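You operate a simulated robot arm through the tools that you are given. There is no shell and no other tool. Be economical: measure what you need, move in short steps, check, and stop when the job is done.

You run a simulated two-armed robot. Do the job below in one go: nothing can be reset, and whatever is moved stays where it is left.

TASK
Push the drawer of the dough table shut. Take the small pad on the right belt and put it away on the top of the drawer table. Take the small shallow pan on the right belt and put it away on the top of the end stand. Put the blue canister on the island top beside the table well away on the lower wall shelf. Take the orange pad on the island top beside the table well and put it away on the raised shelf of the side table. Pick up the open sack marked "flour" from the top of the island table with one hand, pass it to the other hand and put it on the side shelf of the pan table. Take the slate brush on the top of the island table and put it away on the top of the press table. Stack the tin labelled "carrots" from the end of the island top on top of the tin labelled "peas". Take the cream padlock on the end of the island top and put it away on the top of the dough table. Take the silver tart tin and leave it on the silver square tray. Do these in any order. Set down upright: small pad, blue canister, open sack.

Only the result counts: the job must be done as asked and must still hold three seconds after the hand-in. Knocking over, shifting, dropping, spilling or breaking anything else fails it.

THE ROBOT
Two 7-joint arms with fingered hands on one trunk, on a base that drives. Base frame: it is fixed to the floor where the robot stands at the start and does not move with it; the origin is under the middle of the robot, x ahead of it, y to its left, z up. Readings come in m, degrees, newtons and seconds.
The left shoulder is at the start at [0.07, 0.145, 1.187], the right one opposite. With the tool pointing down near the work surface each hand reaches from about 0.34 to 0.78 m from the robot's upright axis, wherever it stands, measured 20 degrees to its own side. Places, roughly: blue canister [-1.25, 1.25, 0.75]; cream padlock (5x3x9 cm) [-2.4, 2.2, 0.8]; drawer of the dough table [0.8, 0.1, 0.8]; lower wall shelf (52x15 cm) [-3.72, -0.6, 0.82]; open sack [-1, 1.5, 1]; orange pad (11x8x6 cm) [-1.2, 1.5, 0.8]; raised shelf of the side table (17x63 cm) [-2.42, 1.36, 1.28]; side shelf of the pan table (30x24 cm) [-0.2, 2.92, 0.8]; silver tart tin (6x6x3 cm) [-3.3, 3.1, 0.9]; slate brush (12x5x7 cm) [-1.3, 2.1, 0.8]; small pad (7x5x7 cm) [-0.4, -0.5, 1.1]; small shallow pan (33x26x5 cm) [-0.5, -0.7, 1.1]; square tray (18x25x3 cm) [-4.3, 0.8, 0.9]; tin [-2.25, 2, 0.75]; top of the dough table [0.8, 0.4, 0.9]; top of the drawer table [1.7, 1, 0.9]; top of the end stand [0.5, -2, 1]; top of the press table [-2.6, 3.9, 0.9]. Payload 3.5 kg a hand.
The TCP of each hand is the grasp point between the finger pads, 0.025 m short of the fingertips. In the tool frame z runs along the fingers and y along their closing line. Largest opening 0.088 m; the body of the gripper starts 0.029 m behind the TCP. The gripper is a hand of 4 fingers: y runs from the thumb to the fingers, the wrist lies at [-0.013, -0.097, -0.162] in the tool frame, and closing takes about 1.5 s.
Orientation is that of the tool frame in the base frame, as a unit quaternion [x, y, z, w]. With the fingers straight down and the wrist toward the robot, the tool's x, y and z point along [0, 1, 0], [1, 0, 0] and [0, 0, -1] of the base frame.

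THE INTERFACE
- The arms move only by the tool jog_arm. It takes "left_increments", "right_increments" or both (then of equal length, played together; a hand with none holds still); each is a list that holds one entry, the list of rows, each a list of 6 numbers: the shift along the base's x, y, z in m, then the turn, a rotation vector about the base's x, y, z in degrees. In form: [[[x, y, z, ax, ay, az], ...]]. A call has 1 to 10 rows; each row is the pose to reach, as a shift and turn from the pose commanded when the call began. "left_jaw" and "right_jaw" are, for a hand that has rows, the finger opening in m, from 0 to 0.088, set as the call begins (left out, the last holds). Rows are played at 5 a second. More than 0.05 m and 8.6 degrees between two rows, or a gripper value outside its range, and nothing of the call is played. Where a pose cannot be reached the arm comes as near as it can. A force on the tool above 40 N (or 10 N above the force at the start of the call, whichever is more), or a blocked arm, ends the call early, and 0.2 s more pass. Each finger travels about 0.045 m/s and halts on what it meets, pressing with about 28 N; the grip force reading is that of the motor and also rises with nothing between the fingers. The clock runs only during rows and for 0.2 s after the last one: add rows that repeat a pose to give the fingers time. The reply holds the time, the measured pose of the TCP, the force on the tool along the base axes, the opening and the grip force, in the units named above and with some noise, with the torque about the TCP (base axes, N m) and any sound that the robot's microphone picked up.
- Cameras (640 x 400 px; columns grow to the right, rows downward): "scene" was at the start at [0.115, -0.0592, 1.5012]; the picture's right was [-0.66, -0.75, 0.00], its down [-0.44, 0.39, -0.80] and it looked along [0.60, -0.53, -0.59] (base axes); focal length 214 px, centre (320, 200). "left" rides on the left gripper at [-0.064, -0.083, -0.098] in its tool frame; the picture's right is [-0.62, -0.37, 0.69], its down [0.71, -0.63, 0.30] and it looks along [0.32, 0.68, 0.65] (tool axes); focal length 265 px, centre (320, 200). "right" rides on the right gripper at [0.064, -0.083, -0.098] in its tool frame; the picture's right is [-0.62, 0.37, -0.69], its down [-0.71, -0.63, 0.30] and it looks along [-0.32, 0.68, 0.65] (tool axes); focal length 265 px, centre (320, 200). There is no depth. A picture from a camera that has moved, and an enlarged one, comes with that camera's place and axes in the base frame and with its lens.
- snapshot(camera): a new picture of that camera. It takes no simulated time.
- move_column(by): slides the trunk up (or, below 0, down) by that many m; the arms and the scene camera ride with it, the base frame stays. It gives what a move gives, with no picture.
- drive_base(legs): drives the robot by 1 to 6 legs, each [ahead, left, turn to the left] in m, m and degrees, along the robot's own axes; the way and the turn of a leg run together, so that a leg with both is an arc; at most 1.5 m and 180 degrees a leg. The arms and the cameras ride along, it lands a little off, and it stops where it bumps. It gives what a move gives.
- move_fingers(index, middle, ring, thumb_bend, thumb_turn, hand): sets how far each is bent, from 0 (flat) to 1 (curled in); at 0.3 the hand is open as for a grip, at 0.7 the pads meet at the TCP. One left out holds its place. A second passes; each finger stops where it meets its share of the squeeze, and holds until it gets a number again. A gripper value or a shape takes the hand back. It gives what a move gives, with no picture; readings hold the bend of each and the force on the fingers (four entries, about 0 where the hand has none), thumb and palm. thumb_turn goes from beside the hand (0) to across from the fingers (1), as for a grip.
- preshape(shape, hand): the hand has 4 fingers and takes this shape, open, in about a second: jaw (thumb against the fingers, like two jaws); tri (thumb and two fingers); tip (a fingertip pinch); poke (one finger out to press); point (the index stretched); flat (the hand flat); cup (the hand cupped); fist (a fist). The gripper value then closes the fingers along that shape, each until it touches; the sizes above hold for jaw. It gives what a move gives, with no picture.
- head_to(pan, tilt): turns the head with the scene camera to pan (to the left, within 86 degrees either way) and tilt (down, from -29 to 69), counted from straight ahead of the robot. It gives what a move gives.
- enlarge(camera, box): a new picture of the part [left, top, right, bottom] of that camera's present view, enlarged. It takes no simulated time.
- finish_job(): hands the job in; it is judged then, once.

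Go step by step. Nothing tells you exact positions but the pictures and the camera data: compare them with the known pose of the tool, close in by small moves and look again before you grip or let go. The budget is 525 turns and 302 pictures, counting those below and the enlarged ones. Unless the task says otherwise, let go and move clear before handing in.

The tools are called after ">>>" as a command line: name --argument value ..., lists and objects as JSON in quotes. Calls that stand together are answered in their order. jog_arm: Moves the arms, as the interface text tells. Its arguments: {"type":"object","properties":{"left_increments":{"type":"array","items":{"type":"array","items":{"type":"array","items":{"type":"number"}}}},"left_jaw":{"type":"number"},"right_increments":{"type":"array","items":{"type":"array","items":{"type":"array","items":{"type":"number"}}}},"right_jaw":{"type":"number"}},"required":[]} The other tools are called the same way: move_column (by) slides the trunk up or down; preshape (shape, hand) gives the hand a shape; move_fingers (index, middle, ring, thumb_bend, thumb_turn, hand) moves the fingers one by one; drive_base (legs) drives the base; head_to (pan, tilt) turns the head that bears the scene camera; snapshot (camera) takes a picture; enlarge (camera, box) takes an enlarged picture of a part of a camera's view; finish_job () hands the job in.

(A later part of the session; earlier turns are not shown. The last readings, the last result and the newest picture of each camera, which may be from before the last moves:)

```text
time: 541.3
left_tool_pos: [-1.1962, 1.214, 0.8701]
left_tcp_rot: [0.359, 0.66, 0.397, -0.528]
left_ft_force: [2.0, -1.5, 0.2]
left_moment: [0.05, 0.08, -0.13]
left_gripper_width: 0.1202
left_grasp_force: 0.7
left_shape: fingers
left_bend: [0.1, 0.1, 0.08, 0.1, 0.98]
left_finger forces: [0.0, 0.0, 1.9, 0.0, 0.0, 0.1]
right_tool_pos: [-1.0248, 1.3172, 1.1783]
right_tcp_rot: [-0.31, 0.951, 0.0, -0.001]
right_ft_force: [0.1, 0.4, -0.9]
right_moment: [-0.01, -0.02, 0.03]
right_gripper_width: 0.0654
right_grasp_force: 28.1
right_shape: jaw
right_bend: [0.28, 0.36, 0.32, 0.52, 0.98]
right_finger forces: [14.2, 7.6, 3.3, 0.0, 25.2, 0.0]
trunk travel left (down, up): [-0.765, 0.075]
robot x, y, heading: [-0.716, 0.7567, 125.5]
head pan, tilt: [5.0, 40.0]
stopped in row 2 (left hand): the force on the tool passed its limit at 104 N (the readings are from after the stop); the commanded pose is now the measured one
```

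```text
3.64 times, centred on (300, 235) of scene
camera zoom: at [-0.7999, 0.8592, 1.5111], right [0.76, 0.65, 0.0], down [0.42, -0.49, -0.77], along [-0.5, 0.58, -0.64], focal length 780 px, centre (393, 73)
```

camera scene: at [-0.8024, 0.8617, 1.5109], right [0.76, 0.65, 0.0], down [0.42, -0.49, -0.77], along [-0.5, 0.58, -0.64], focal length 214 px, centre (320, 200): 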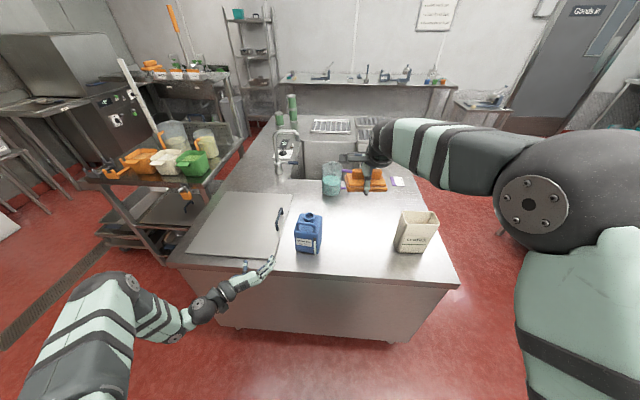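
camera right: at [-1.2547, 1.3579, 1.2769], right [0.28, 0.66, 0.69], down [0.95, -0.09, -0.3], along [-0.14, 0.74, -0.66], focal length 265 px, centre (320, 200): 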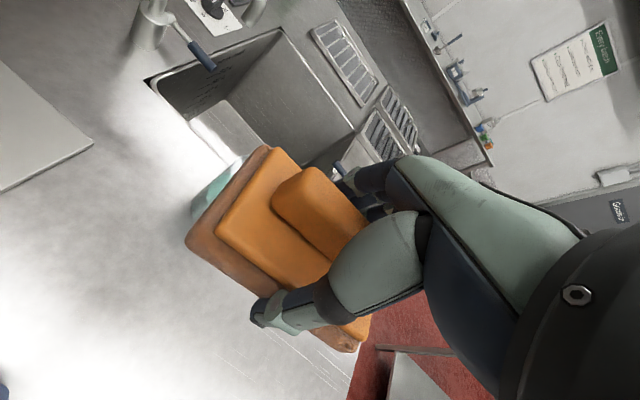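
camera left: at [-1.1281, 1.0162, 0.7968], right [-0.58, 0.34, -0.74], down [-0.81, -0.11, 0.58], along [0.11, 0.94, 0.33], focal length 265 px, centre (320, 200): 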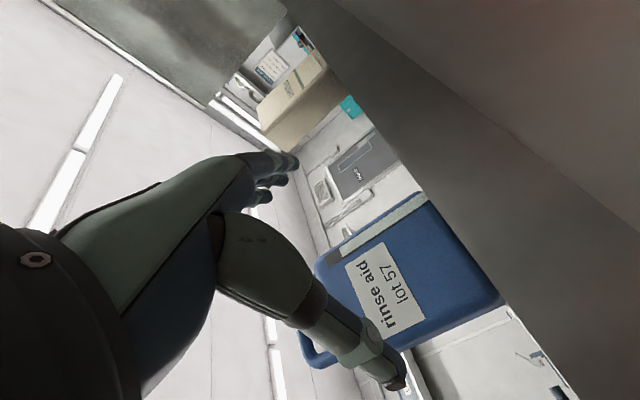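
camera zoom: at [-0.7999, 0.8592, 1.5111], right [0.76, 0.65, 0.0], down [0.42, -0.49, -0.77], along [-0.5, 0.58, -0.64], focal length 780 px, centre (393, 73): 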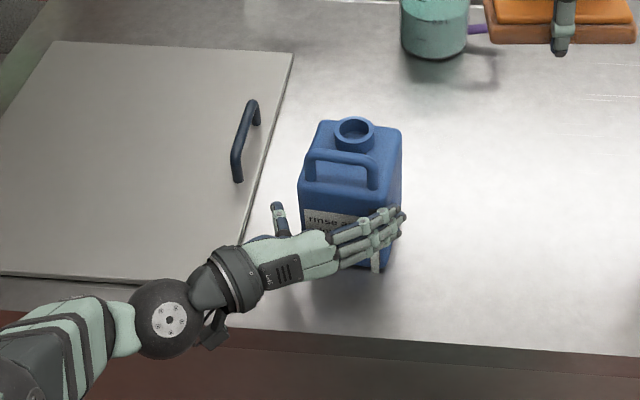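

The ring finger met the canister's front corner. I back off, shift 1.7 cm right, and retry.

>>> jog_arm --left_increments '[[[0.01, -0.022, 0, 0, 0, 0], [0.026, -0.013, 0, 0, 0, 0], [0.018, 0.005, 0, 0, 0, 0], [0.01, 0.023, 0, 0, 0, 0]]]'

>>> enlarge --camera "scene" --box '[230, 180, 370, 290]'

```text
time: 542.2
left_tool_pos: [-1.182, 1.2224, 0.8685]
left_tcp_rot: [0.359, 0.664, 0.398, -0.522]
left_ft_force: [-0.2, -0.1, 0.2]
left_moment: [-0.01, 0.01, 0.03]
left_gripper_width: 0.1204
left_grasp_force: 0.2
left_shape: fingers
left_bend: [0.1, 0.1, 0.1, 0.1, 0.98]
left_finger forces: [0.0, 0.0, 0.0, 0.0, 0.3, 0.1]
right_tool_pos: [-1.0273, 1.3147, 1.178]
right_tcp_rot: [-0.312, 0.95, -0.001, 0.0]
right_ft_force: [0.1, 0.7, 0.0]
right_moment: [-0.01, -0.01, 0.03]
right_gripper_width: 0.0656
right_grasp_force: 27.9
right_shape: jaw
right_bend: [0.28, 0.36, 0.32, 0.52, 0.98]
right_finger forces: [14.3, 7.6, 3.2, 0.0, 25.1, 0.0]
trunk travel left (down, up): [-0.765, 0.075]
robot x, y, heading: [-0.7189, 0.754, 125.8]
head pan, tilt: [5.0, 40.0]
stopped in row 4 (left hand): the force on the tool passed its limit at 63 N (the readings are from after the stop); the commanded pose is now the measured one
```

```text
3.64 times, centred on (300, 235) of scene
camera zoom: at [-0.8014, 0.8577, 1.5111], right [0.76, 0.66, 0.0], down [0.42, -0.48, -0.77], along [-0.5, 0.58, -0.64], focal length 780 px, centre (393, 73)
```

zoom: 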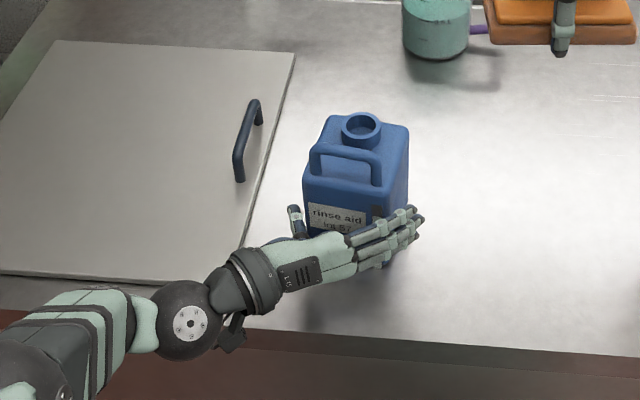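

The canister is too wide for this grip. I'll grip across its smaller depth from the left side instead; first withdraw and re-pose the left hand.

>>> jog_arm --left_increments '[[[0.01, -0.025, 0, 0, 0, 0], [0.025, -0.06, 0, 0, 0, 0], [0.04, -0.095, 0.0, 0, 0, 0], [0.04, -0.11, 0.02, -6.8, -4.95, 0], [0.04, -0.11, 0.04, -13.6, -9.9, 0], [0.04, -0.11, 0.06, -20.4, -14.85, 0], [0.04, -0.11, 0.09, -27.2, -19.8, 0], [0.04, -0.11, 0.12, -34, -24.7, 0], [0.04, -0.11, 0.15, -40.8, -29.7, 0], [0.04, -0.11, 0.18, -47.6, -34.6, 0]]]' --left_jaw 0.088

>>> jog_arm --left_increments '[[[-0.01, 0.0, 0.02, -6.8, -4.95, 0], [-0.02, 0.0, 0.04, -13.6, -9.9, 0], [-0.03, 0.0, 0.06, -20.4, -14.85, 0]]]'

```text
time: 544.4
left_tool_pos: [-1.1414, 1.1144, 1.0482]
left_tcp_rot: [0.405, 0.887, 0.184, -0.12]
left_ft_force: [0.5, 0.6, 0.0]
left_moment: [0.03, -0.01, 0.03]
left_gripper_width: 0.0881
left_grasp_force: 0.1
left_shape: jaw
left_bend: [0.3, 0.3, 0.3, 0.3, 0.98]
left_finger forces: [0.1, 0.1, 0.1, 0.1, 0.0, 0.0]
right_tool_pos: [-1.0272, 1.3172, 1.1766]
right_tcp_rot: [-0.311, 0.95, -0.001, 0.0]
right_ft_force: [0.5, 0.9, -1.3]
right_moment: [-0.01, 0.02, 0.01]
right_gripper_width: 0.0651
right_grasp_force: 27.9
right_shape: jaw
right_bend: [0.28, 0.36, 0.32, 0.52, 0.98]
right_finger forces: [14.3, 7.5, 3.4, 0.0, 25.2, 0.1]
trunk travel left (down, up): [-0.765, 0.075]
robot x, y, heading: [-0.7158, 0.7571, 126.0]
head pan, tilt: [5.0, 40.0]
```

```text
time: 545.2
left_tool_pos: [-1.1734, 1.1139, 1.1074]
left_tcp_rot: [0.392, 0.914, 0.077, 0.07]
left_ft_force: [0.0, -0.2, 1.0]
left_moment: [0.01, -0.02, -0.03]
left_gripper_width: 0.088
left_grasp_force: 0.1
left_shape: jaw
left_bend: [0.3, 0.3, 0.3, 0.3, 0.98]
left_finger forces: [0.0, 0.0, 0.0, 0.0, 0.0, 0.0]
right_tool_pos: [-1.0297, 1.3191, 1.1765]
right_tcp_rot: [-0.312, 0.95, -0.003, 0.001]
right_ft_force: [-0.4, -0.6, -0.2]
right_moment: [0.0, 0.0, -0.02]
right_gripper_width: 0.0657
right_grasp_force: 27.6
right_shape: jaw
right_bend: [0.28, 0.36, 0.32, 0.52, 0.98]
right_finger forces: [14.4, 7.6, 3.2, 0.0, 25.3, 0.0]
trunk travel left (down, up): [-0.765, 0.075]
robot x, y, heading: [-0.7205, 0.7566, 126.1]
head pan, tilt: [5.0, 40.0]
```

>>> jog_arm --left_increments '[[[-0.016, -0.012, 0.005, -1.14, 0.59, 7.6], [-0.032, -0.024, 0.01, -2.3, 1.2, 15.2], [-0.048, -0.036, 0.015, -3.4, 1.8, 22.8], [-0.064, -0.048, 0.02, -4.6, 2.4, 30.4], [-0.08, -0.06, 0.02, -5.7, 3, 38], [-0.096, -0.072, 0.02, -6.8, 3.5, 45.7], [-0.112, -0.084, 0.02, -8, 4.1, 53.3], [-0.128, -0.096, 0.02, -9.1, 4.7, 60.9], [-0.144, -0.107, 0.02, -10.3, 5.3, 68.5], [-0.16, -0.118, 0.02, -11.4, 5.9, 76.1]]]'

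>>> jog_arm --left_increments '[[[0, 0, -0.02, 4.2, -7.27, 0], [0, 0, -0.04, 8.4, -14.5, 0], [0, 0, -0.06, 12.6, -21.8, 0], [0, 0, -0.08, 16.8, -29.1, 0], [0, 0, -0.1, 21, -36.3, 0], [0, 0, -0.12, 25.2, -43.6, 0], [0, 0, -0.14, 29.4, -50.9, 0], [0, 0, -0.16, 33.6, -58.2, 0], [0, 0, -0.18, 37.8, -65.4, 0], [0, 0, -0.2, 42, -72.7, 0]]]'

>>> snapshot --camera "scene"

>>> snapshot --camera "left"

```text
time: 547.4
left_tool_pos: [-1.3326, 0.995, 1.1276]
left_tcp_rot: [-0.259, 0.966, 0.001, 0.0]
left_ft_force: [-0.6, 0.0, -0.2]
left_moment: [0.0, 0.0, -0.04]
left_gripper_width: 0.088
left_grasp_force: 0.1
left_shape: jaw
left_bend: [0.3, 0.3, 0.3, 0.3, 0.98]
left_finger forces: [0.1, 0.0, 0.0, 0.0, 0.0, 0.1]
right_tool_pos: [-1.0278, 1.3189, 1.1765]
right_tcp_rot: [-0.311, 0.95, -0.003, -0.001]
right_ft_force: [0.5, 0.1, -0.5]
right_moment: [-0.02, -0.02, 0.01]
right_gripper_width: 0.0656
right_grasp_force: 28.1
right_shape: jaw
right_bend: [0.28, 0.36, 0.32, 0.52, 0.98]
right_finger forces: [14.3, 7.6, 3.3, 0.1, 25.3, 0.0]
trunk travel left (down, up): [-0.765, 0.075]
robot x, y, heading: [-0.7183, 0.7631, 126.1]
head pan, tilt: [5.0, 40.0]
```

```text
time: 549.6
left_tool_pos: [-1.3318, 0.9963, 0.9261]
left_tcp_rot: [-0.195, 0.719, 0.172, 0.645]
left_ft_force: [-1.2, 0.4, 0.4]
left_moment: [0.01, 0.0, 0.01]
left_gripper_width: 0.0879
left_grasp_force: 0.1
left_shape: jaw
left_bend: [0.3, 0.3, 0.3, 0.3, 0.98]
left_finger forces: [0.0, 0.0, 0.0, 0.1, 0.0, 0.0]
right_tool_pos: [-1.0292, 1.3172, 1.1755]
right_tcp_rot: [-0.311, 0.95, -0.003, 0.001]
right_ft_force: [0.0, -0.6, -0.3]
right_moment: [0.0, 0.01, 0.01]
right_gripper_width: 0.0655
right_grasp_force: 28.4
right_shape: jaw
right_bend: [0.28, 0.36, 0.32, 0.52, 0.98]
right_finger forces: [14.3, 7.6, 3.3, 0.0, 25.2, 0.1]
trunk travel left (down, up): [-0.765, 0.075]
robot x, y, heading: [-0.7176, 0.7574, 125.8]
head pan, tilt: [5.0, 40.0]
```

```text
52 pictures are left
camera scene: at [-0.8028, 0.8626, 1.5108], right [0.76, 0.66, 0.0], down [0.42, -0.49, -0.77], along [-0.5, 0.58, -0.64], focal length 214 px, centre (320, 200)
```

scene: 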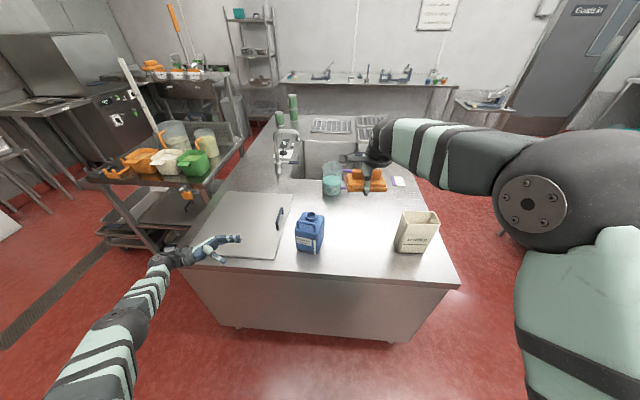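

```text
51 pictures are left
camera left: at [-1.3685, 0.8779, 1.0015], right [0.84, 0.06, 0.54], down [0.51, -0.43, -0.74], along [0.19, 0.9, -0.39], focal length 265 px, centre (320, 200)
```

left: 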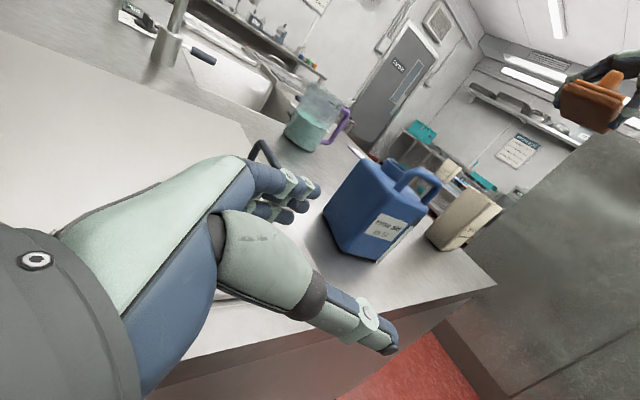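

Good pose. The canister's centre is near (-1.221, 1.283). I open the left hand wide and move in from its left in stages.

>>> move_fingers --hand "left" --index 0.14 --middle 0.14 --ring 0.14 --thumb_bend 0.14

>>> jog_arm --left_increments '[[[-0.003, 0.042, -0.01, 0, 0, 0], [-0.006, 0.085, -0.02, 0, 0, 0], [-0.01, 0.128, -0.025, 0, 0, 0], [-0.013, 0.17, -0.028, 0, 0, 0], [-0.016, 0.213, -0.03, 0, 0, 0]]]'

>>> snapshot --camera "left"

>>> enlarge --camera "scene" --box '[200, 180, 360, 300]'

```text
time: 550.6
left_tool_pos: [-1.3325, 0.9962, 0.9287]
left_tcp_rot: [-0.192, 0.719, 0.173, 0.645]
left_ft_force: [0.2, 0.4, 0.8]
left_moment: [0.0, 0.0, 0.01]
left_gripper_width: 0.114
left_grasp_force: 0.1
left_shape: fingers
left_bend: [0.14, 0.14, 0.14, 0.14, 0.98]
left_finger forces: [0.0, 0.1, 0.1, 0.0, 0.0, 0.1]
right_tool_pos: [-1.0288, 1.3161, 1.177]
right_tcp_rot: [-0.312, 0.95, -0.003, 0.0]
right_ft_force: [0.0, -0.6, 0.3]
right_moment: [-0.01, -0.04, -0.01]
right_gripper_width: 0.0656
right_grasp_force: 28.3
right_shape: jaw
right_bend: [0.28, 0.36, 0.32, 0.52, 0.98]
right_finger forces: [14.3, 7.7, 3.3, 0.1, 25.2, 0.0]
trunk travel left (down, up): [-0.765, 0.075]
robot x, y, heading: [-0.7195, 0.7568, 125.9]
head pan, tilt: [5.0, 40.0]
```

```text
time: 551.8
left_tool_pos: [-1.2855, 1.1493, 0.9448]
left_tcp_rot: [-0.193, 0.719, 0.174, 0.645]
left_ft_force: [-0.8, -0.8, -0.3]
left_moment: [0.02, 0.02, -0.02]
left_gripper_width: 0.1144
left_grasp_force: 0.0
left_shape: fingers
left_bend: [0.14, 0.14, 0.14, 0.14, 0.98]
left_finger forces: [0.0, 0.1, 0.0, 0.0, 0.0, 0.0]
left hand out of reach, approached as far as the arm can: row 1, 2, 3, 4, 5
right_tool_pos: [-1.0285, 1.3161, 1.1759]
right_tcp_rot: [-0.311, 0.95, -0.002, 0.001]
right_ft_force: [-0.2, 0.8, -0.6]
right_moment: [0.03, -0.01, -0.02]
right_gripper_width: 0.0656
right_grasp_force: 28.2
right_shape: jaw
right_bend: [0.28, 0.36, 0.32, 0.52, 0.98]
right_finger forces: [14.2, 7.6, 3.2, 0.0, 25.3, 0.0]
trunk travel left (down, up): [-0.765, 0.075]
robot x, y, heading: [-0.7162, 0.7601, 125.8]
head pan, tilt: [5.0, 40.0]
```

```text
50 pictures are left
camera left: at [-1.3212, 1.0313, 1.0184], right [0.84, 0.06, 0.54], down [0.51, -0.43, -0.74], along [0.19, 0.9, -0.39], focal length 265 px, centre (320, 200)
```

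left: 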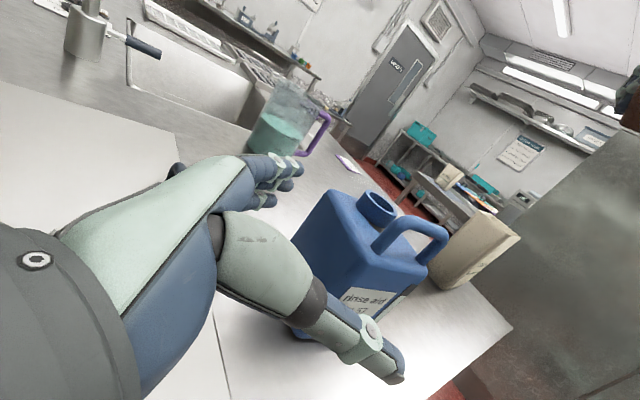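

```text
3.33 times, centred on (280, 240) of scene
camera zoom: at [-0.8033, 0.86, 1.5109], right [0.76, 0.66, 0.0], down [0.42, -0.49, -0.77], along [-0.5, 0.58, -0.64], focal length 715 px, centre (453, 67)
```

zoom: 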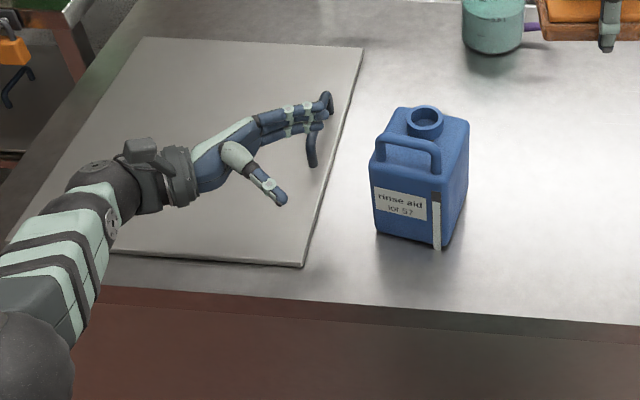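

Out of reach at this height. I move the base closer, then adjust, then lower with the trunk.

>>> drive_base --legs '[[0.13, 0, 0]]'

>>> jog_arm --left_increments '[[[0.033, -0.007, 0, 0, 0, 0], [0.05, -0.012, 0, 0, 0, 0]]]'

>>> move_column --by -0.08

>>> snapshot --camera "left"

>>> enlarge --camera "scene" --box '[200, 180, 360, 300]'

```text
time: 553.1
left_tool_pos: [-1.3616, 1.2541, 0.9456]
left_tcp_rot: [-0.192, 0.72, 0.175, 0.644]
left_ft_force: [0.3, -0.6, -0.2]
left_moment: [0.03, -0.02, 0.01]
left_gripper_width: 0.114
left_grasp_force: 0.1
left_shape: fingers
left_bend: [0.14, 0.14, 0.14, 0.14, 0.98]
left_finger forces: [0.0, 0.0, 0.0, 0.0, 0.0, 0.0]
right_tool_pos: [-1.1047, 1.422, 1.178]
right_tcp_rot: [-0.311, 0.95, -0.002, 0.0]
right_ft_force: [-0.6, 0.5, -0.4]
right_moment: [0.02, 0.0, -0.01]
right_gripper_width: 0.0654
right_grasp_force: 28.1
right_shape: jaw
right_bend: [0.28, 0.36, 0.32, 0.52, 0.98]
right_finger forces: [14.3, 7.6, 3.3, 0.0, 25.2, 0.0]
trunk travel left (down, up): [-0.765, 0.075]
robot x, y, heading: [-0.7916, 0.8618, 125.9]
head pan, tilt: [5.0, 40.0]
```

```text
time: 553.7
left_tool_pos: [-1.3106, 1.243, 0.9437]
left_tcp_rot: [-0.193, 0.719, 0.174, 0.644]
left_ft_force: [1.0, 0.5, -0.1]
left_moment: [0.0, -0.01, 0.01]
left_gripper_width: 0.114
left_grasp_force: 0.0
left_shape: fingers
left_bend: [0.14, 0.14, 0.14, 0.14, 0.98]
left_finger forces: [0.0, 0.0, 0.0, 0.0, 0.0, 0.1]
right_tool_pos: [-1.1027, 1.4244, 1.1773]
right_tcp_rot: [-0.311, 0.95, -0.001, -0.002]
right_ft_force: [-0.7, 0.2, -1.8]
right_moment: [0.0, 0.04, -0.04]
right_gripper_width: 0.0653
right_grasp_force: 28.3
right_shape: jaw
right_bend: [0.28, 0.36, 0.32, 0.52, 0.98]
right_finger forces: [14.3, 7.6, 3.4, 0.0, 25.3, 0.1]
trunk travel left (down, up): [-0.765, 0.075]
robot x, y, heading: [-0.7943, 0.8646, 125.8]
head pan, tilt: [5.0, 40.0]
```

```text
time: 554.9
left_tool_pos: [-1.3152, 1.2464, 0.8804]
left_tcp_rot: [-0.179, 0.72, 0.191, 0.642]
left_ft_force: [7.4, -7.9, 15.6]
left_moment: [-0.33, 0.76, 0.48]
left_gripper_width: 0.1143
left_grasp_force: 8.3
left_shape: fingers
left_bend: [0.14, 0.14, 0.14, 0.14, 0.98]
left_finger forces: [0.0, 0.1, 5.7, 0.0, 0.0, 10.1]
right_tool_pos: [-1.1047, 1.4216, 1.0975]
right_tcp_rot: [-0.312, 0.95, -0.001, 0.0]
right_ft_force: [-0.3, -0.5, -0.9]
right_moment: [-0.01, 0.02, 0.0]
right_gripper_width: 0.0654
right_grasp_force: 28.2
right_shape: jaw
right_bend: [0.28, 0.36, 0.32, 0.52, 0.98]
right_finger forces: [14.3, 7.7, 3.3, 0.1, 25.1, 0.1]
trunk travel left (down, up): [-0.685, 0.155]
robot x, y, heading: [-0.7917, 0.8648, 125.9]
head pan, tilt: [5.0, 40.0]
stopped: the force on the tool passed its limit at 42 N (the readings are from after the stop); the commanded pose is now the measured one
```

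```text
48 pictures are left
camera left: at [-1.349, 1.124, 0.95], right [0.85, 0.04, 0.53], down [0.5, -0.4, -0.77], along [0.18, 0.92, -0.36], focal length 265 px, centre (320, 200)
```

left: 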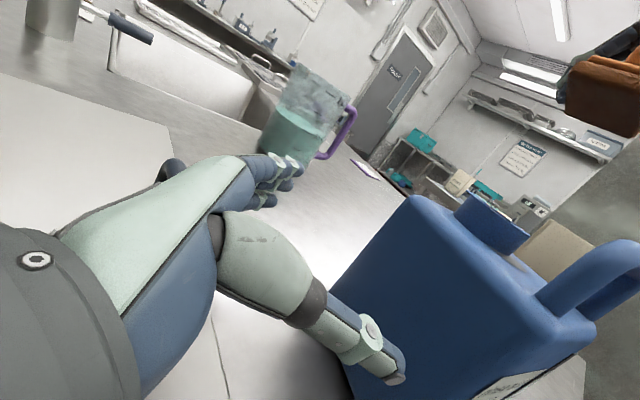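

```text
3.33 times, centred on (280, 240) of scene
camera zoom: at [-0.8783, 0.9651, 1.4307], right [0.75, 0.66, 0.0], down [0.42, -0.48, -0.77], along [-0.5, 0.58, -0.64], focal length 715 px, centre (453, 67)
```

zoom: 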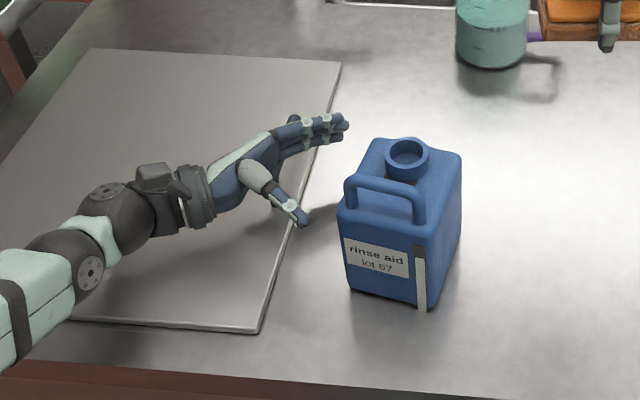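

The ring finger touched the lid's handle. I raise slightly, align with the canister and then advance.

>>> jog_arm --left_increments '[[[0, 0, 0.015, 0, 0, 0], [0.012, -0.02, 0.02, 0, 0, -2], [0.03, -0.01, 0.015, 0, 0, -3], [0.048, 0.0, 0.005, 0, 0, -3]]]'

>>> enlarge --camera "scene" --box '[200, 180, 360, 300]'

```text
time: 555.9
left_tool_pos: [-1.2661, 1.2455, 0.8797]
left_tcp_rot: [-0.167, 0.724, 0.171, 0.647]
left_ft_force: [-2.0, -1.2, -0.5]
left_moment: [0.0, 0.02, -0.06]
left_gripper_width: 0.1153
left_grasp_force: 0.6
left_shape: fingers
left_bend: [0.14, 0.14, 0.14, 0.12, 0.97]
left_finger forces: [0.0, 0.0, 0.1, 0.0, 0.6, 0.0]
right_tool_pos: [-1.1062, 1.4244, 1.0969]
right_tcp_rot: [-0.312, 0.95, -0.002, 0.0]
right_ft_force: [-0.1, 0.1, -0.4]
right_moment: [0.0, 0.0, -0.02]
right_gripper_width: 0.0653
right_grasp_force: 28.2
right_shape: jaw
right_bend: [0.28, 0.36, 0.32, 0.52, 0.98]
right_finger forces: [14.3, 7.5, 3.3, 0.0, 25.2, 0.0]
trunk travel left (down, up): [-0.685, 0.155]
robot x, y, heading: [-0.7934, 0.8642, 126.1]
head pan, tilt: [5.0, 40.0]
```

```text
3.33 times, centred on (280, 240) of scene
camera zoom: at [-0.8802, 0.9673, 1.4306], right [0.75, 0.66, 0.0], down [0.42, -0.49, -0.77], along [-0.5, 0.58, -0.64], focal length 715 px, centre (453, 67)
```

zoom: 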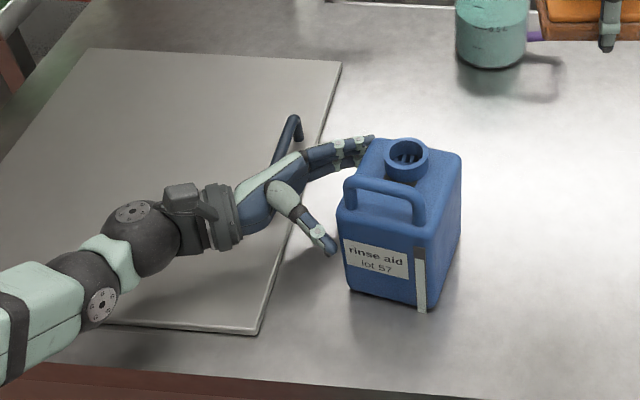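

>>> jog_arm --left_increments '[[[-0.012, -0.006, 0, 0, 0, 0], [-0.006, -0.019, 0, 0, 0, 0], [0.008, -0.012, 0, 0, 0, 0], [0.021, -0.005, 0, 0, 0, 0], [0.03, 0.0, 0, 0, 0, 0]]]'

>>> enlarge --camera "scene" --box '[200, 180, 360, 300]'

```text
time: 557.1
left_tool_pos: [-1.2369, 1.2461, 0.8798]
left_tcp_rot: [-0.167, 0.724, 0.17, 0.647]
left_ft_force: [-3.9, -2.0, 0.4]
left_moment: [0.01, 0.0, 0.1]
left_gripper_width: 0.1179
left_grasp_force: 2.1
left_shape: fingers
left_bend: [0.12, 0.14, 0.14, 0.13, 0.97]
left_finger forces: [2.5, 0.0, 0.0, 0.1, 1.6, 0.0]
right_tool_pos: [-1.1078, 1.4234, 1.0968]
right_tcp_rot: [-0.312, 0.95, -0.002, -0.001]
right_ft_force: [0.7, 0.2, -0.4]
right_moment: [0.0, 0.0, -0.03]
right_gripper_width: 0.0651
right_grasp_force: 28.6
right_shape: jaw
right_bend: [0.28, 0.36, 0.32, 0.52, 0.98]
right_finger forces: [14.3, 7.6, 3.3, 0.1, 25.2, 0.1]
trunk travel left (down, up): [-0.685, 0.155]
robot x, y, heading: [-0.7958, 0.8672, 125.9]
head pan, tilt: [5.0, 40.0]
```

```text
3.33 times, centred on (280, 240) of scene
camera zoom: at [-0.8805, 0.9665, 1.4306], right [0.75, 0.66, 0.0], down [0.42, -0.48, -0.77], along [-0.5, 0.58, -0.64], focal length 715 px, centre (453, 67)
```

zoom: 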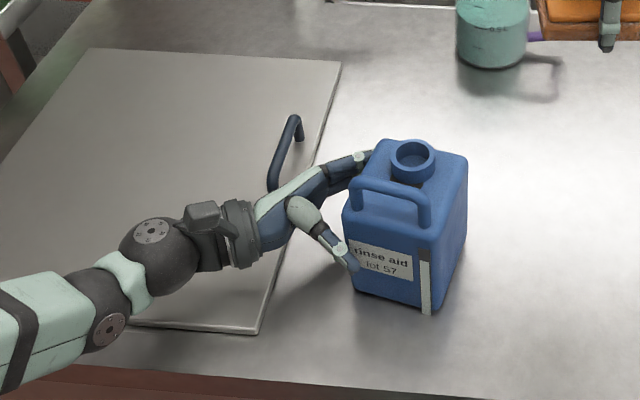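

Thumb in front, fingers behind. I advance a little and close.

>>> jog_arm --left_increments '[[[0.009, 0.005, 0, 0, 0, 0], [0.018, 0.009, 0, 0, 0, 0]]]'

>>> jog_arm --left_increments '[[[0, 0, 0, 0, 0, 0], [0, 0, 0, 0, 0, 0], [0, 0, 0, 0, 0, 0], [0, 0, 0, 0, 0, 0], [0, 0, 0, 0, 0, 0], [0, 0, 0, 0, 0, 0]]]' --left_jaw 0

>>> enlarge --camera "scene" --box '[200, 180, 360, 300]'

```text
time: 557.7
left_tool_pos: [-1.2196, 1.2557, 0.8798]
left_tcp_rot: [-0.165, 0.724, 0.17, 0.647]
left_ft_force: [-2.8, -1.5, -0.4]
left_moment: [0.0, -0.02, 0.04]
left_gripper_width: 0.118
left_grasp_force: 1.9
left_shape: fingers
left_bend: [0.13, 0.14, 0.14, 0.12, 0.98]
left_finger forces: [2.1, 0.1, 0.1, 0.0, 2.2, 0.0]
right_tool_pos: [-1.1051, 1.4224, 1.0972]
right_tcp_rot: [-0.312, 0.95, -0.002, 0.0]
right_ft_force: [0.2, -0.5, -0.6]
right_moment: [0.01, -0.02, -0.01]
right_gripper_width: 0.0653
right_grasp_force: 28.7
right_shape: jaw
right_bend: [0.28, 0.36, 0.32, 0.52, 0.98]
right_finger forces: [14.3, 7.6, 3.3, 0.0, 25.2, 0.1]
trunk travel left (down, up): [-0.685, 0.155]
robot x, y, heading: [-0.7945, 0.8643, 125.9]
head pan, tilt: [5.0, 40.0]
```

```text
time: 559.1
left_tool_pos: [-1.2197, 1.2564, 0.8788]
left_tcp_rot: [-0.166, 0.724, 0.171, 0.647]
left_ft_force: [-2.6, 1.0, 0.0]
left_moment: [0.47, 0.02, 0.18]
left_gripper_width: 0.0793
left_grasp_force: 28.0
left_shape: jaw
left_bend: [0.17, 0.26, 0.22, 0.15, 0.97]
left_finger forces: [33.2, 17.7, 10.7, 0.0, 55.2, 0.1]
right_tool_pos: [-1.1058, 1.4221, 1.0957]
right_tcp_rot: [-0.312, 0.95, -0.003, -0.001]
right_ft_force: [0.6, 0.5, -0.7]
right_moment: [-0.03, -0.01, 0.0]
right_gripper_width: 0.0652
right_grasp_force: 27.8
right_shape: jaw
right_bend: [0.28, 0.36, 0.32, 0.52, 0.98]
right_finger forces: [14.3, 7.5, 3.3, 0.1, 25.1, 0.1]
trunk travel left (down, up): [-0.685, 0.155]
robot x, y, heading: [-0.7893, 0.8623, 125.7]
head pan, tilt: [5.0, 40.0]
```

```text
3.33 times, centred on (280, 240) of scene
camera zoom: at [-0.8804, 0.967, 1.4306], right [0.75, 0.66, 0.0], down [0.42, -0.49, -0.77], along [-0.5, 0.58, -0.64], focal length 715 px, centre (453, 67)
```

zoom: 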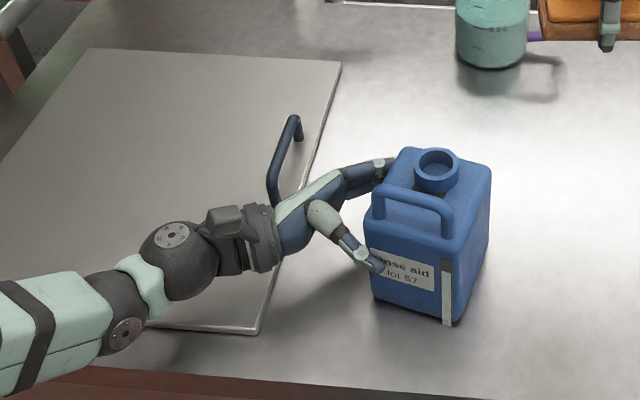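

The grip is only at the edge. I open even wider, advance deeper, and close again.

>>> move_fingers --hand "left" --index 0.03 --middle 0.03 --ring 0.03 --thumb_bend 0.03

>>> jog_arm --left_increments '[[[0.009, 0.005, 0, 0, 0, 0], [0.018, 0.009, 0, 0, 0, 0], [0.025, 0.013, 0, 0, 0, 0]]]'

>>> jog_arm --left_increments '[[[0, 0, 0, 0, 0, 0], [0, 0, 0, 0, 0, 0], [0, 0, 0, 0, 0, 0], [0, 0, 0, 0, 0, 0], [0, 0, 0, 0, 0, 0], [0, 0, 0, 0, 0, 0], [0, 0, 0, 0, 0, 0]]]' --left_jaw 0

>>> enlarge --camera "scene" --box '[200, 180, 360, 300]'

```text
time: 560.1
left_tool_pos: [-1.2194, 1.2549, 0.8799]
left_tcp_rot: [-0.165, 0.725, 0.17, 0.647]
left_ft_force: [0.5, -0.9, -0.8]
left_moment: [-0.01, 0.0, -0.01]
left_gripper_width: 0.1289
left_grasp_force: 0.7
left_shape: fingers
left_bend: [0.03, 0.03, 0.03, 0.02, 1.0]
left_finger forces: [0.0, 0.0, 0.0, 0.1, 1.4, 0.1]
right_tool_pos: [-1.1044, 1.4231, 1.0967]
right_tcp_rot: [-0.311, 0.95, -0.002, 0.0]
right_ft_force: [-0.6, 0.1, 0.0]
right_moment: [0.0, 0.02, 0.0]
right_gripper_width: 0.0655
right_grasp_force: 28.1
right_shape: jaw
right_bend: [0.28, 0.36, 0.32, 0.52, 0.98]
right_finger forces: [14.4, 7.7, 3.3, 0.1, 25.2, 0.0]
trunk travel left (down, up): [-0.685, 0.155]
robot x, y, heading: [-0.7965, 0.8612, 125.9]
head pan, tilt: [5.0, 40.0]
```

```text
time: 560.9
left_tool_pos: [-1.1924, 1.2686, 0.8804]
left_tcp_rot: [-0.165, 0.725, 0.17, 0.647]
left_ft_force: [-1.5, -2.9, -0.8]
left_moment: [-0.03, -0.01, -0.13]
left_gripper_width: 0.1296
left_grasp_force: 1.0
left_shape: fingers
left_bend: [0.03, 0.03, 0.03, 0.0, 1.0]
left_finger forces: [0.0, 0.1, 0.1, 0.1, 3.2, 0.1]
right_tool_pos: [-1.1056, 1.4222, 1.0968]
right_tcp_rot: [-0.312, 0.95, -0.002, 0.0]
right_ft_force: [-0.9, -0.6, -0.7]
right_moment: [-0.01, 0.02, 0.03]
right_gripper_width: 0.0655
right_grasp_force: 28.0
right_shape: jaw
right_bend: [0.28, 0.36, 0.32, 0.52, 0.98]
right_finger forces: [14.3, 7.5, 3.3, 0.0, 25.2, 0.0]
trunk travel left (down, up): [-0.685, 0.155]
robot x, y, heading: [-0.7904, 0.8645, 126.0]
head pan, tilt: [5.0, 40.0]
```

```text
time: 562.5
left_tool_pos: [-1.1953, 1.269, 0.8797]
left_tcp_rot: [-0.166, 0.725, 0.17, 0.647]
left_ft_force: [0.1, 1.7, -0.2]
left_moment: [-0.01, 0.01, 0.03]
left_gripper_width: 0.005
left_grasp_force: 27.6
left_shape: jaw
left_bend: [0.7, 0.72, 0.7, 0.79, 1.0]
left_finger forces: [0.0, 0.0, 0.0, 0.0, 0.1, 0.1]
right_tool_pos: [-1.106, 1.4234, 1.0968]
right_tcp_rot: [-0.312, 0.95, -0.002, 0.0]
right_ft_force: [0.6, -0.8, -1.0]
right_moment: [-0.02, -0.02, -0.06]
right_gripper_width: 0.0653
right_grasp_force: 27.9
right_shape: jaw
right_bend: [0.28, 0.36, 0.32, 0.52, 0.98]
right_finger forces: [14.2, 7.6, 3.3, 0.0, 25.2, 0.1]
trunk travel left (down, up): [-0.685, 0.155]
robot x, y, heading: [-0.7964, 0.8624, 126.0]
head pan, tilt: [5.0, 40.0]
```

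```text
3.33 times, centred on (280, 240) of scene
camera zoom: at [-0.8799, 0.9673, 1.4306], right [0.75, 0.66, 0.0], down [0.42, -0.49, -0.77], along [-0.5, 0.58, -0.64], focal length 715 px, centre (453, 67)
```

zoom: 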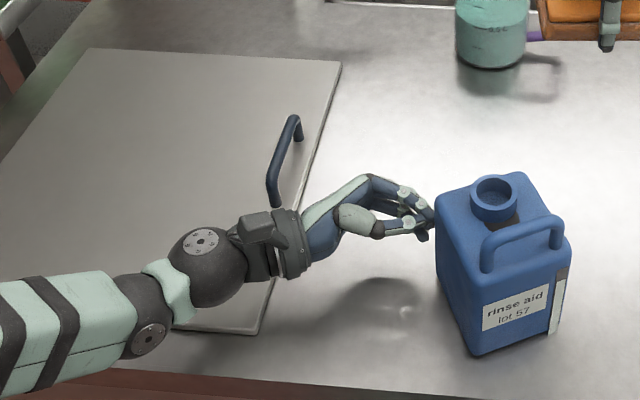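

The canister slipped out sideways but still stands upright. I'll use its top handle instead: withdraw the left hand, turn it to point down and re-position.

>>> jog_arm --left_increments '[[[-0.03, -0.015, 0.01, 0, 0, 0], [-0.07, -0.035, 0.03, 0, 0, 0], [-0.09, -0.045, 0.07, 0, 0, 0], [-0.09, -0.05, 0.11, -5.6, 5.5, 2.7], [-0.09, -0.06, 0.14, -11.2, 11, 5.4], [-0.09, -0.07, 0.17, -16.8, 16.5, 8.1], [-0.09, -0.08, 0.2, -22.4, 22, 10.8], [-0.09, -0.09, 0.23, -28, 27.5, 13.5], [-0.09, -0.1, 0.25, -33.6, 33, 16.2], [-0.09, -0.11, 0.27, -39.2, 38.5, 18.9]]]' --left_jaw 0.088

>>> jog_arm --left_increments '[[[0, 0, 0.01, -5.5, 5.2, 2.6], [0, 0, 0.02, -11, 10.5, 5.2], [0, 0, 0.03, -16.5, 15.7, 7.9], [0, 0, 0.03, -21.8, 20.9, 10.5]]]'

>>> drive_base --legs '[[0, -0.15, 0]]'

>>> snapshot --camera "scene"

```text
time: 564.7
left_tool_pos: [-1.2815, 1.1577, 1.1507]
left_tcp_rot: [-0.417, 0.872, 0.067, 0.248]
left_ft_force: [-0.3, 1.2, 0.5]
left_moment: [0.01, 0.03, 0.01]
left_gripper_width: 0.0877
left_grasp_force: 0.1
left_shape: jaw
left_bend: [0.3, 0.3, 0.3, 0.3, 0.98]
left_finger forces: [0.0, 0.0, 0.0, 0.1, 0.1, 0.0]
right_tool_pos: [-1.1036, 1.4235, 1.0978]
right_tcp_rot: [-0.312, 0.95, -0.001, -0.001]
right_ft_force: [0.9, 0.3, 0.2]
right_moment: [0.02, 0.01, -0.02]
right_gripper_width: 0.0657
right_grasp_force: 28.5
right_shape: jaw
right_bend: [0.28, 0.36, 0.32, 0.52, 0.98]
right_finger forces: [14.3, 7.6, 3.4, 0.0, 25.1, 0.0]
trunk travel left (down, up): [-0.685, 0.155]
robot x, y, heading: [-0.7946, 0.8633, 126.1]
head pan, tilt: [5.0, 40.0]
```

```text
time: 565.7
left_tool_pos: [-1.2825, 1.1612, 1.1793]
left_tcp_rot: [-0.514, 0.858, -0.002, -0.002]
left_ft_force: [0.0, -0.2, 0.4]
left_moment: [-0.04, 0.02, 0.02]
left_gripper_width: 0.0879
left_grasp_force: 0.1
left_shape: jaw
left_bend: [0.3, 0.3, 0.3, 0.3, 0.98]
left_finger forces: [0.0, 0.1, 0.0, 0.0, 0.0, 0.0]
right_tool_pos: [-1.1046, 1.4243, 1.0978]
right_tcp_rot: [-0.311, 0.95, -0.002, -0.002]
right_ft_force: [0.2, -0.6, 0.0]
right_moment: [-0.01, 0.0, 0.0]
right_gripper_width: 0.0652
right_grasp_force: 27.8
right_shape: jaw
right_bend: [0.28, 0.36, 0.32, 0.52, 0.98]
right_finger forces: [14.3, 7.6, 3.3, 0.0, 25.2, 0.0]
trunk travel left (down, up): [-0.685, 0.155]
robot x, y, heading: [-0.7933, 0.8599, 126.1]
head pan, tilt: [5.0, 40.0]
```

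```text
time: 567.0
left_tool_pos: [-1.1655, 1.2427, 1.1797]
left_tcp_rot: [-0.515, 0.857, -0.001, 0.002]
left_ft_force: [0.1, -0.1, 0.3]
left_moment: [0.03, 0.0, 0.01]
left_gripper_width: 0.0875
left_grasp_force: 0.2
left_shape: jaw
left_bend: [0.3, 0.3, 0.3, 0.3, 0.98]
left_finger forces: [0.1, 0.0, 0.0, 0.0, 0.0, 0.0]
right_tool_pos: [-0.988, 1.5098, 1.0973]
right_tcp_rot: [-0.314, 0.95, -0.003, 0.0]
right_ft_force: [-0.4, 0.0, -1.2]
right_moment: [0.02, 0.0, 0.01]
right_gripper_width: 0.0651
right_grasp_force: 28.2
right_shape: jaw
right_bend: [0.28, 0.36, 0.32, 0.52, 0.98]
right_finger forces: [14.3, 7.7, 3.3, 0.0, 25.2, 0.0]
trunk travel left (down, up): [-0.685, 0.155]
robot x, y, heading: [-0.672, 0.9496, 126.0]
head pan, tilt: [5.0, 40.0]
```

```text
42 pictures are left
camera scene: at [-0.7613, 1.0531, 1.4306], right [0.75, 0.66, 0.0], down [0.42, -0.48, -0.77], along [-0.5, 0.58, -0.64], focal length 214 px, centre (320, 200)
```

scene: 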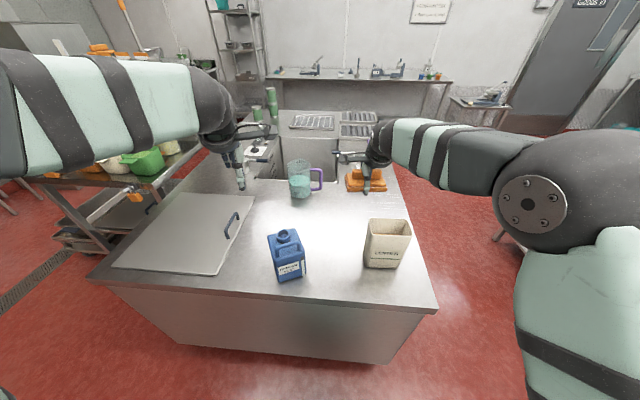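

>>> jog_arm --left_increments '[[[0.03, 0.014, -0.03, 0, 0, 0], [0.06, 0.028, -0.06, 0, 0, 0], [0.0885, 0.042, -0.1, 0, 0, 0], [0.0885, 0.042, -0.14, 0, 0, 0]]]'

>>> snapshot --camera "left"

>>> enlarge --camera "scene" --box '[220, 180, 360, 300]'

```text
refused: row 3 steps farther than a row can; nothing moved
```

```text
41 pictures are left
camera left: at [-1.062, 1.261, 1.2782], right [0.62, 0.37, -0.69], down [0.22, -0.93, -0.3], along [-0.75, 0.03, -0.66], focal length 265 px, centre (320, 200)
```

left: 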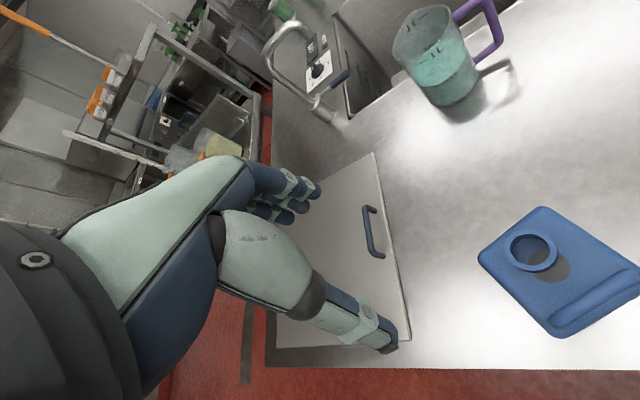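

```text
3.33 times, centred on (290, 240) of scene
camera zoom: at [-0.7613, 1.0531, 1.4306], right [0.75, 0.66, 0.0], down [0.42, -0.48, -0.77], along [-0.5, 0.58, -0.64], focal length 715 px, centre (420, 67)
```

zoom: 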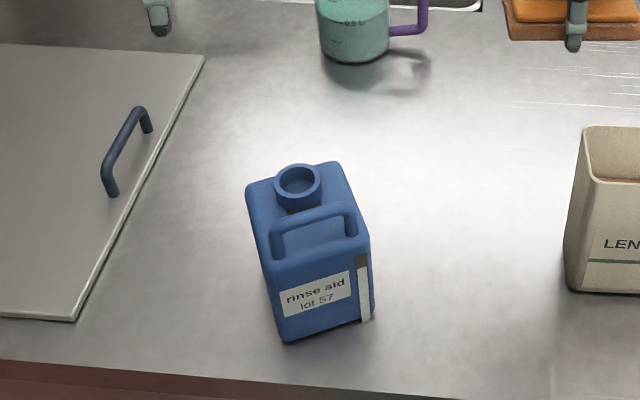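

>>> jog_arm --left_increments '[[[0.03, 0.008, -0.02, 0, 0, 0], [0.06, 0.017, -0.04, 0, 0, 0], [0.085, 0.024, -0.07, 0, 0, 0], [0.1025, 0.029, -0.11, 0, 0, 0], [0.1025, 0.029, -0.14, 0, 0, 0]]]'

>>> snapshot --camera "left"

```text
time: 568.2
left_tool_pos: [-1.0619, 1.2736, 1.0408]
left_tcp_rot: [-0.515, 0.857, -0.001, 0.001]
left_ft_force: [0.2, 0.1, 0.2]
left_moment: [0.02, -0.03, 0.03]
left_gripper_width: 0.0876
left_grasp_force: 0.0
left_shape: jaw
left_bend: [0.3, 0.3, 0.3, 0.3, 0.98]
left_finger forces: [0.0, 0.0, 0.0, 0.2, 0.1, 0.1]
right_tool_pos: [-0.9864, 1.5099, 1.0968]
right_tcp_rot: [-0.313, 0.95, -0.003, 0.0]
right_ft_force: [0.6, 0.1, -0.9]
right_moment: [-0.01, 0.03, 0.02]
right_gripper_width: 0.0655
right_grasp_force: 28.1
right_shape: jaw
right_bend: [0.28, 0.36, 0.32, 0.52, 0.98]
right_finger forces: [14.3, 7.6, 3.3, 0.0, 25.2, 0.0]
trunk travel left (down, up): [-0.685, 0.155]
robot x, y, heading: [-0.6752, 0.9552, 126.0]
head pan, tilt: [5.0, 40.0]
```

```text
39 pictures are left
camera left: at [-0.9581, 1.292, 1.1382], right [0.62, 0.37, -0.69], down [0.22, -0.93, -0.3], along [-0.75, 0.03, -0.66], focal length 265 px, centre (320, 200)
```

left: 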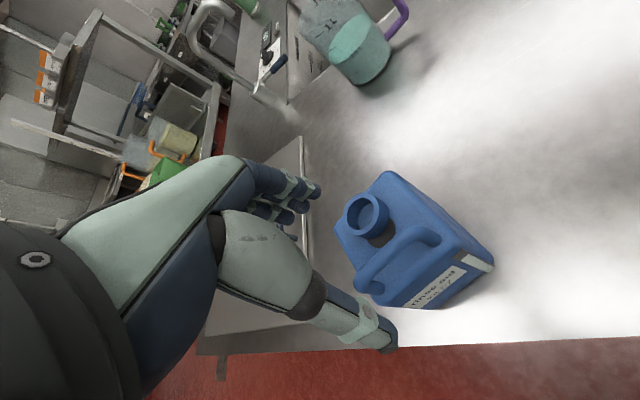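

>>> jog_arm --left_increments '[[[0.003, 0.002, -0.025, 0, 0, 0], [0.004, 0.002, -0.045, 0, 0, 0], [0.004, 0.002, -0.06, 0, 0, 0]]]'

>>> snapshot --camera "left"

```text
time: 569.0
left_tool_pos: [-1.0571, 1.2752, 0.9794]
left_tcp_rot: [-0.515, 0.857, -0.002, 0.001]
left_ft_force: [-0.1, 1.1, 0.5]
left_moment: [-0.03, 0.0, -0.01]
left_gripper_width: 0.0878
left_grasp_force: 0.0
left_shape: jaw
left_bend: [0.3, 0.3, 0.3, 0.3, 0.98]
left_finger forces: [0.1, 0.1, 0.0, 0.1, 0.0, 0.0]
right_tool_pos: [-0.9851, 1.5101, 1.0968]
right_tcp_rot: [-0.313, 0.95, -0.002, 0.001]
right_ft_force: [0.2, 0.2, -0.7]
right_moment: [-0.04, 0.02, -0.01]
right_gripper_width: 0.0652
right_grasp_force: 27.7
right_shape: jaw
right_bend: [0.28, 0.36, 0.32, 0.52, 0.98]
right_finger forces: [14.2, 7.5, 3.4, 0.0, 25.2, 0.0]
trunk travel left (down, up): [-0.685, 0.155]
robot x, y, heading: [-0.6744, 0.9527, 126.3]
head pan, tilt: [5.0, 40.0]
```

```text
38 pictures are left
camera left: at [-0.9536, 1.2934, 1.0787], right [0.62, 0.37, -0.69], down [0.22, -0.93, -0.3], along [-0.75, 0.03, -0.66], focal length 265 px, centre (320, 200)
```

left: 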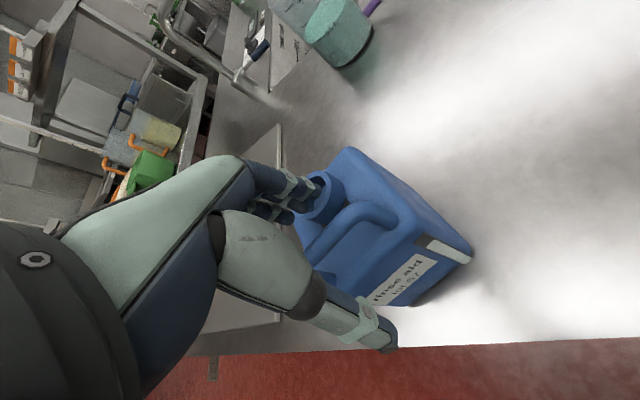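

The fingers would land on the neck, so I raise slightly, narrow the opening to 3.6 cm, centre on the bar and lower again.

>>> jog_arm --left_increments '[[[0, 0, 0.02, 0, 0, 0], [0.0047, 0.009, 0.02, 0, 0, 0], [0.0047, 0.009, 0.02, 0, 0, 0], [0.0047, 0.009, 0.02, 0, 0, 0], [0.0047, 0.009, 0.02, 0, 0, 0], [0.0047, 0.009, 0.0, 0, 0, 0], [0.0047, 0.009, -0.012, 0, 0, 0], [0.0047, 0.009, -0.02, 0, 0, 0]]]' --left_jaw 0.036

>>> snapshot --camera "left"

```text
time: 570.8
left_tool_pos: [-1.0526, 1.2833, 0.9605]
left_tcp_rot: [-0.515, 0.857, -0.002, 0.0]
left_ft_force: [-0.3, 0.1, -0.2]
left_moment: [0.0, 0.0, -0.01]
left_gripper_width: 0.0365
left_grasp_force: 0.1
left_shape: jaw
left_bend: [0.74, 0.48, 0.45, 0.72, 1.0]
left_finger forces: [0.0, 0.0, 0.0, 0.0, 0.0, 0.1]
right_tool_pos: [-0.9852, 1.5108, 1.097]
right_tcp_rot: [-0.314, 0.95, -0.002, -0.001]
right_ft_force: [-0.6, -0.2, -0.7]
right_moment: [0.0, -0.01, 0.0]
right_gripper_width: 0.0655
right_grasp_force: 27.7
right_shape: jaw
right_bend: [0.28, 0.36, 0.32, 0.52, 0.98]
right_finger forces: [14.4, 7.6, 3.3, 0.0, 25.2, 0.1]
trunk travel left (down, up): [-0.685, 0.155]
robot x, y, heading: [-0.6702, 0.9501, 126.2]
head pan, tilt: [5.0, 40.0]
```

```text
37 pictures are left
camera left: at [-0.9491, 1.3019, 1.058], right [0.62, 0.37, -0.69], down [0.22, -0.93, -0.3], along [-0.75, 0.03, -0.66], focal length 265 px, centre (320, 200)
```

left: 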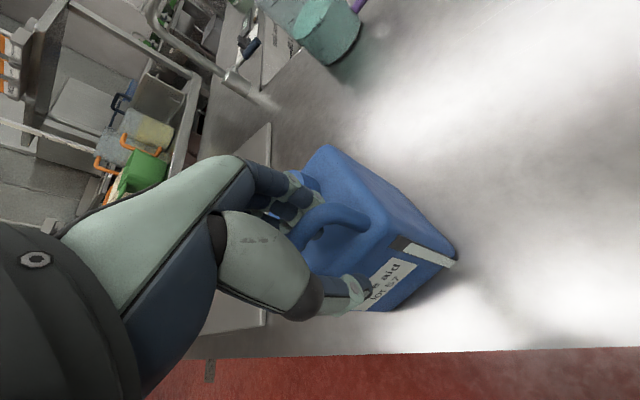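

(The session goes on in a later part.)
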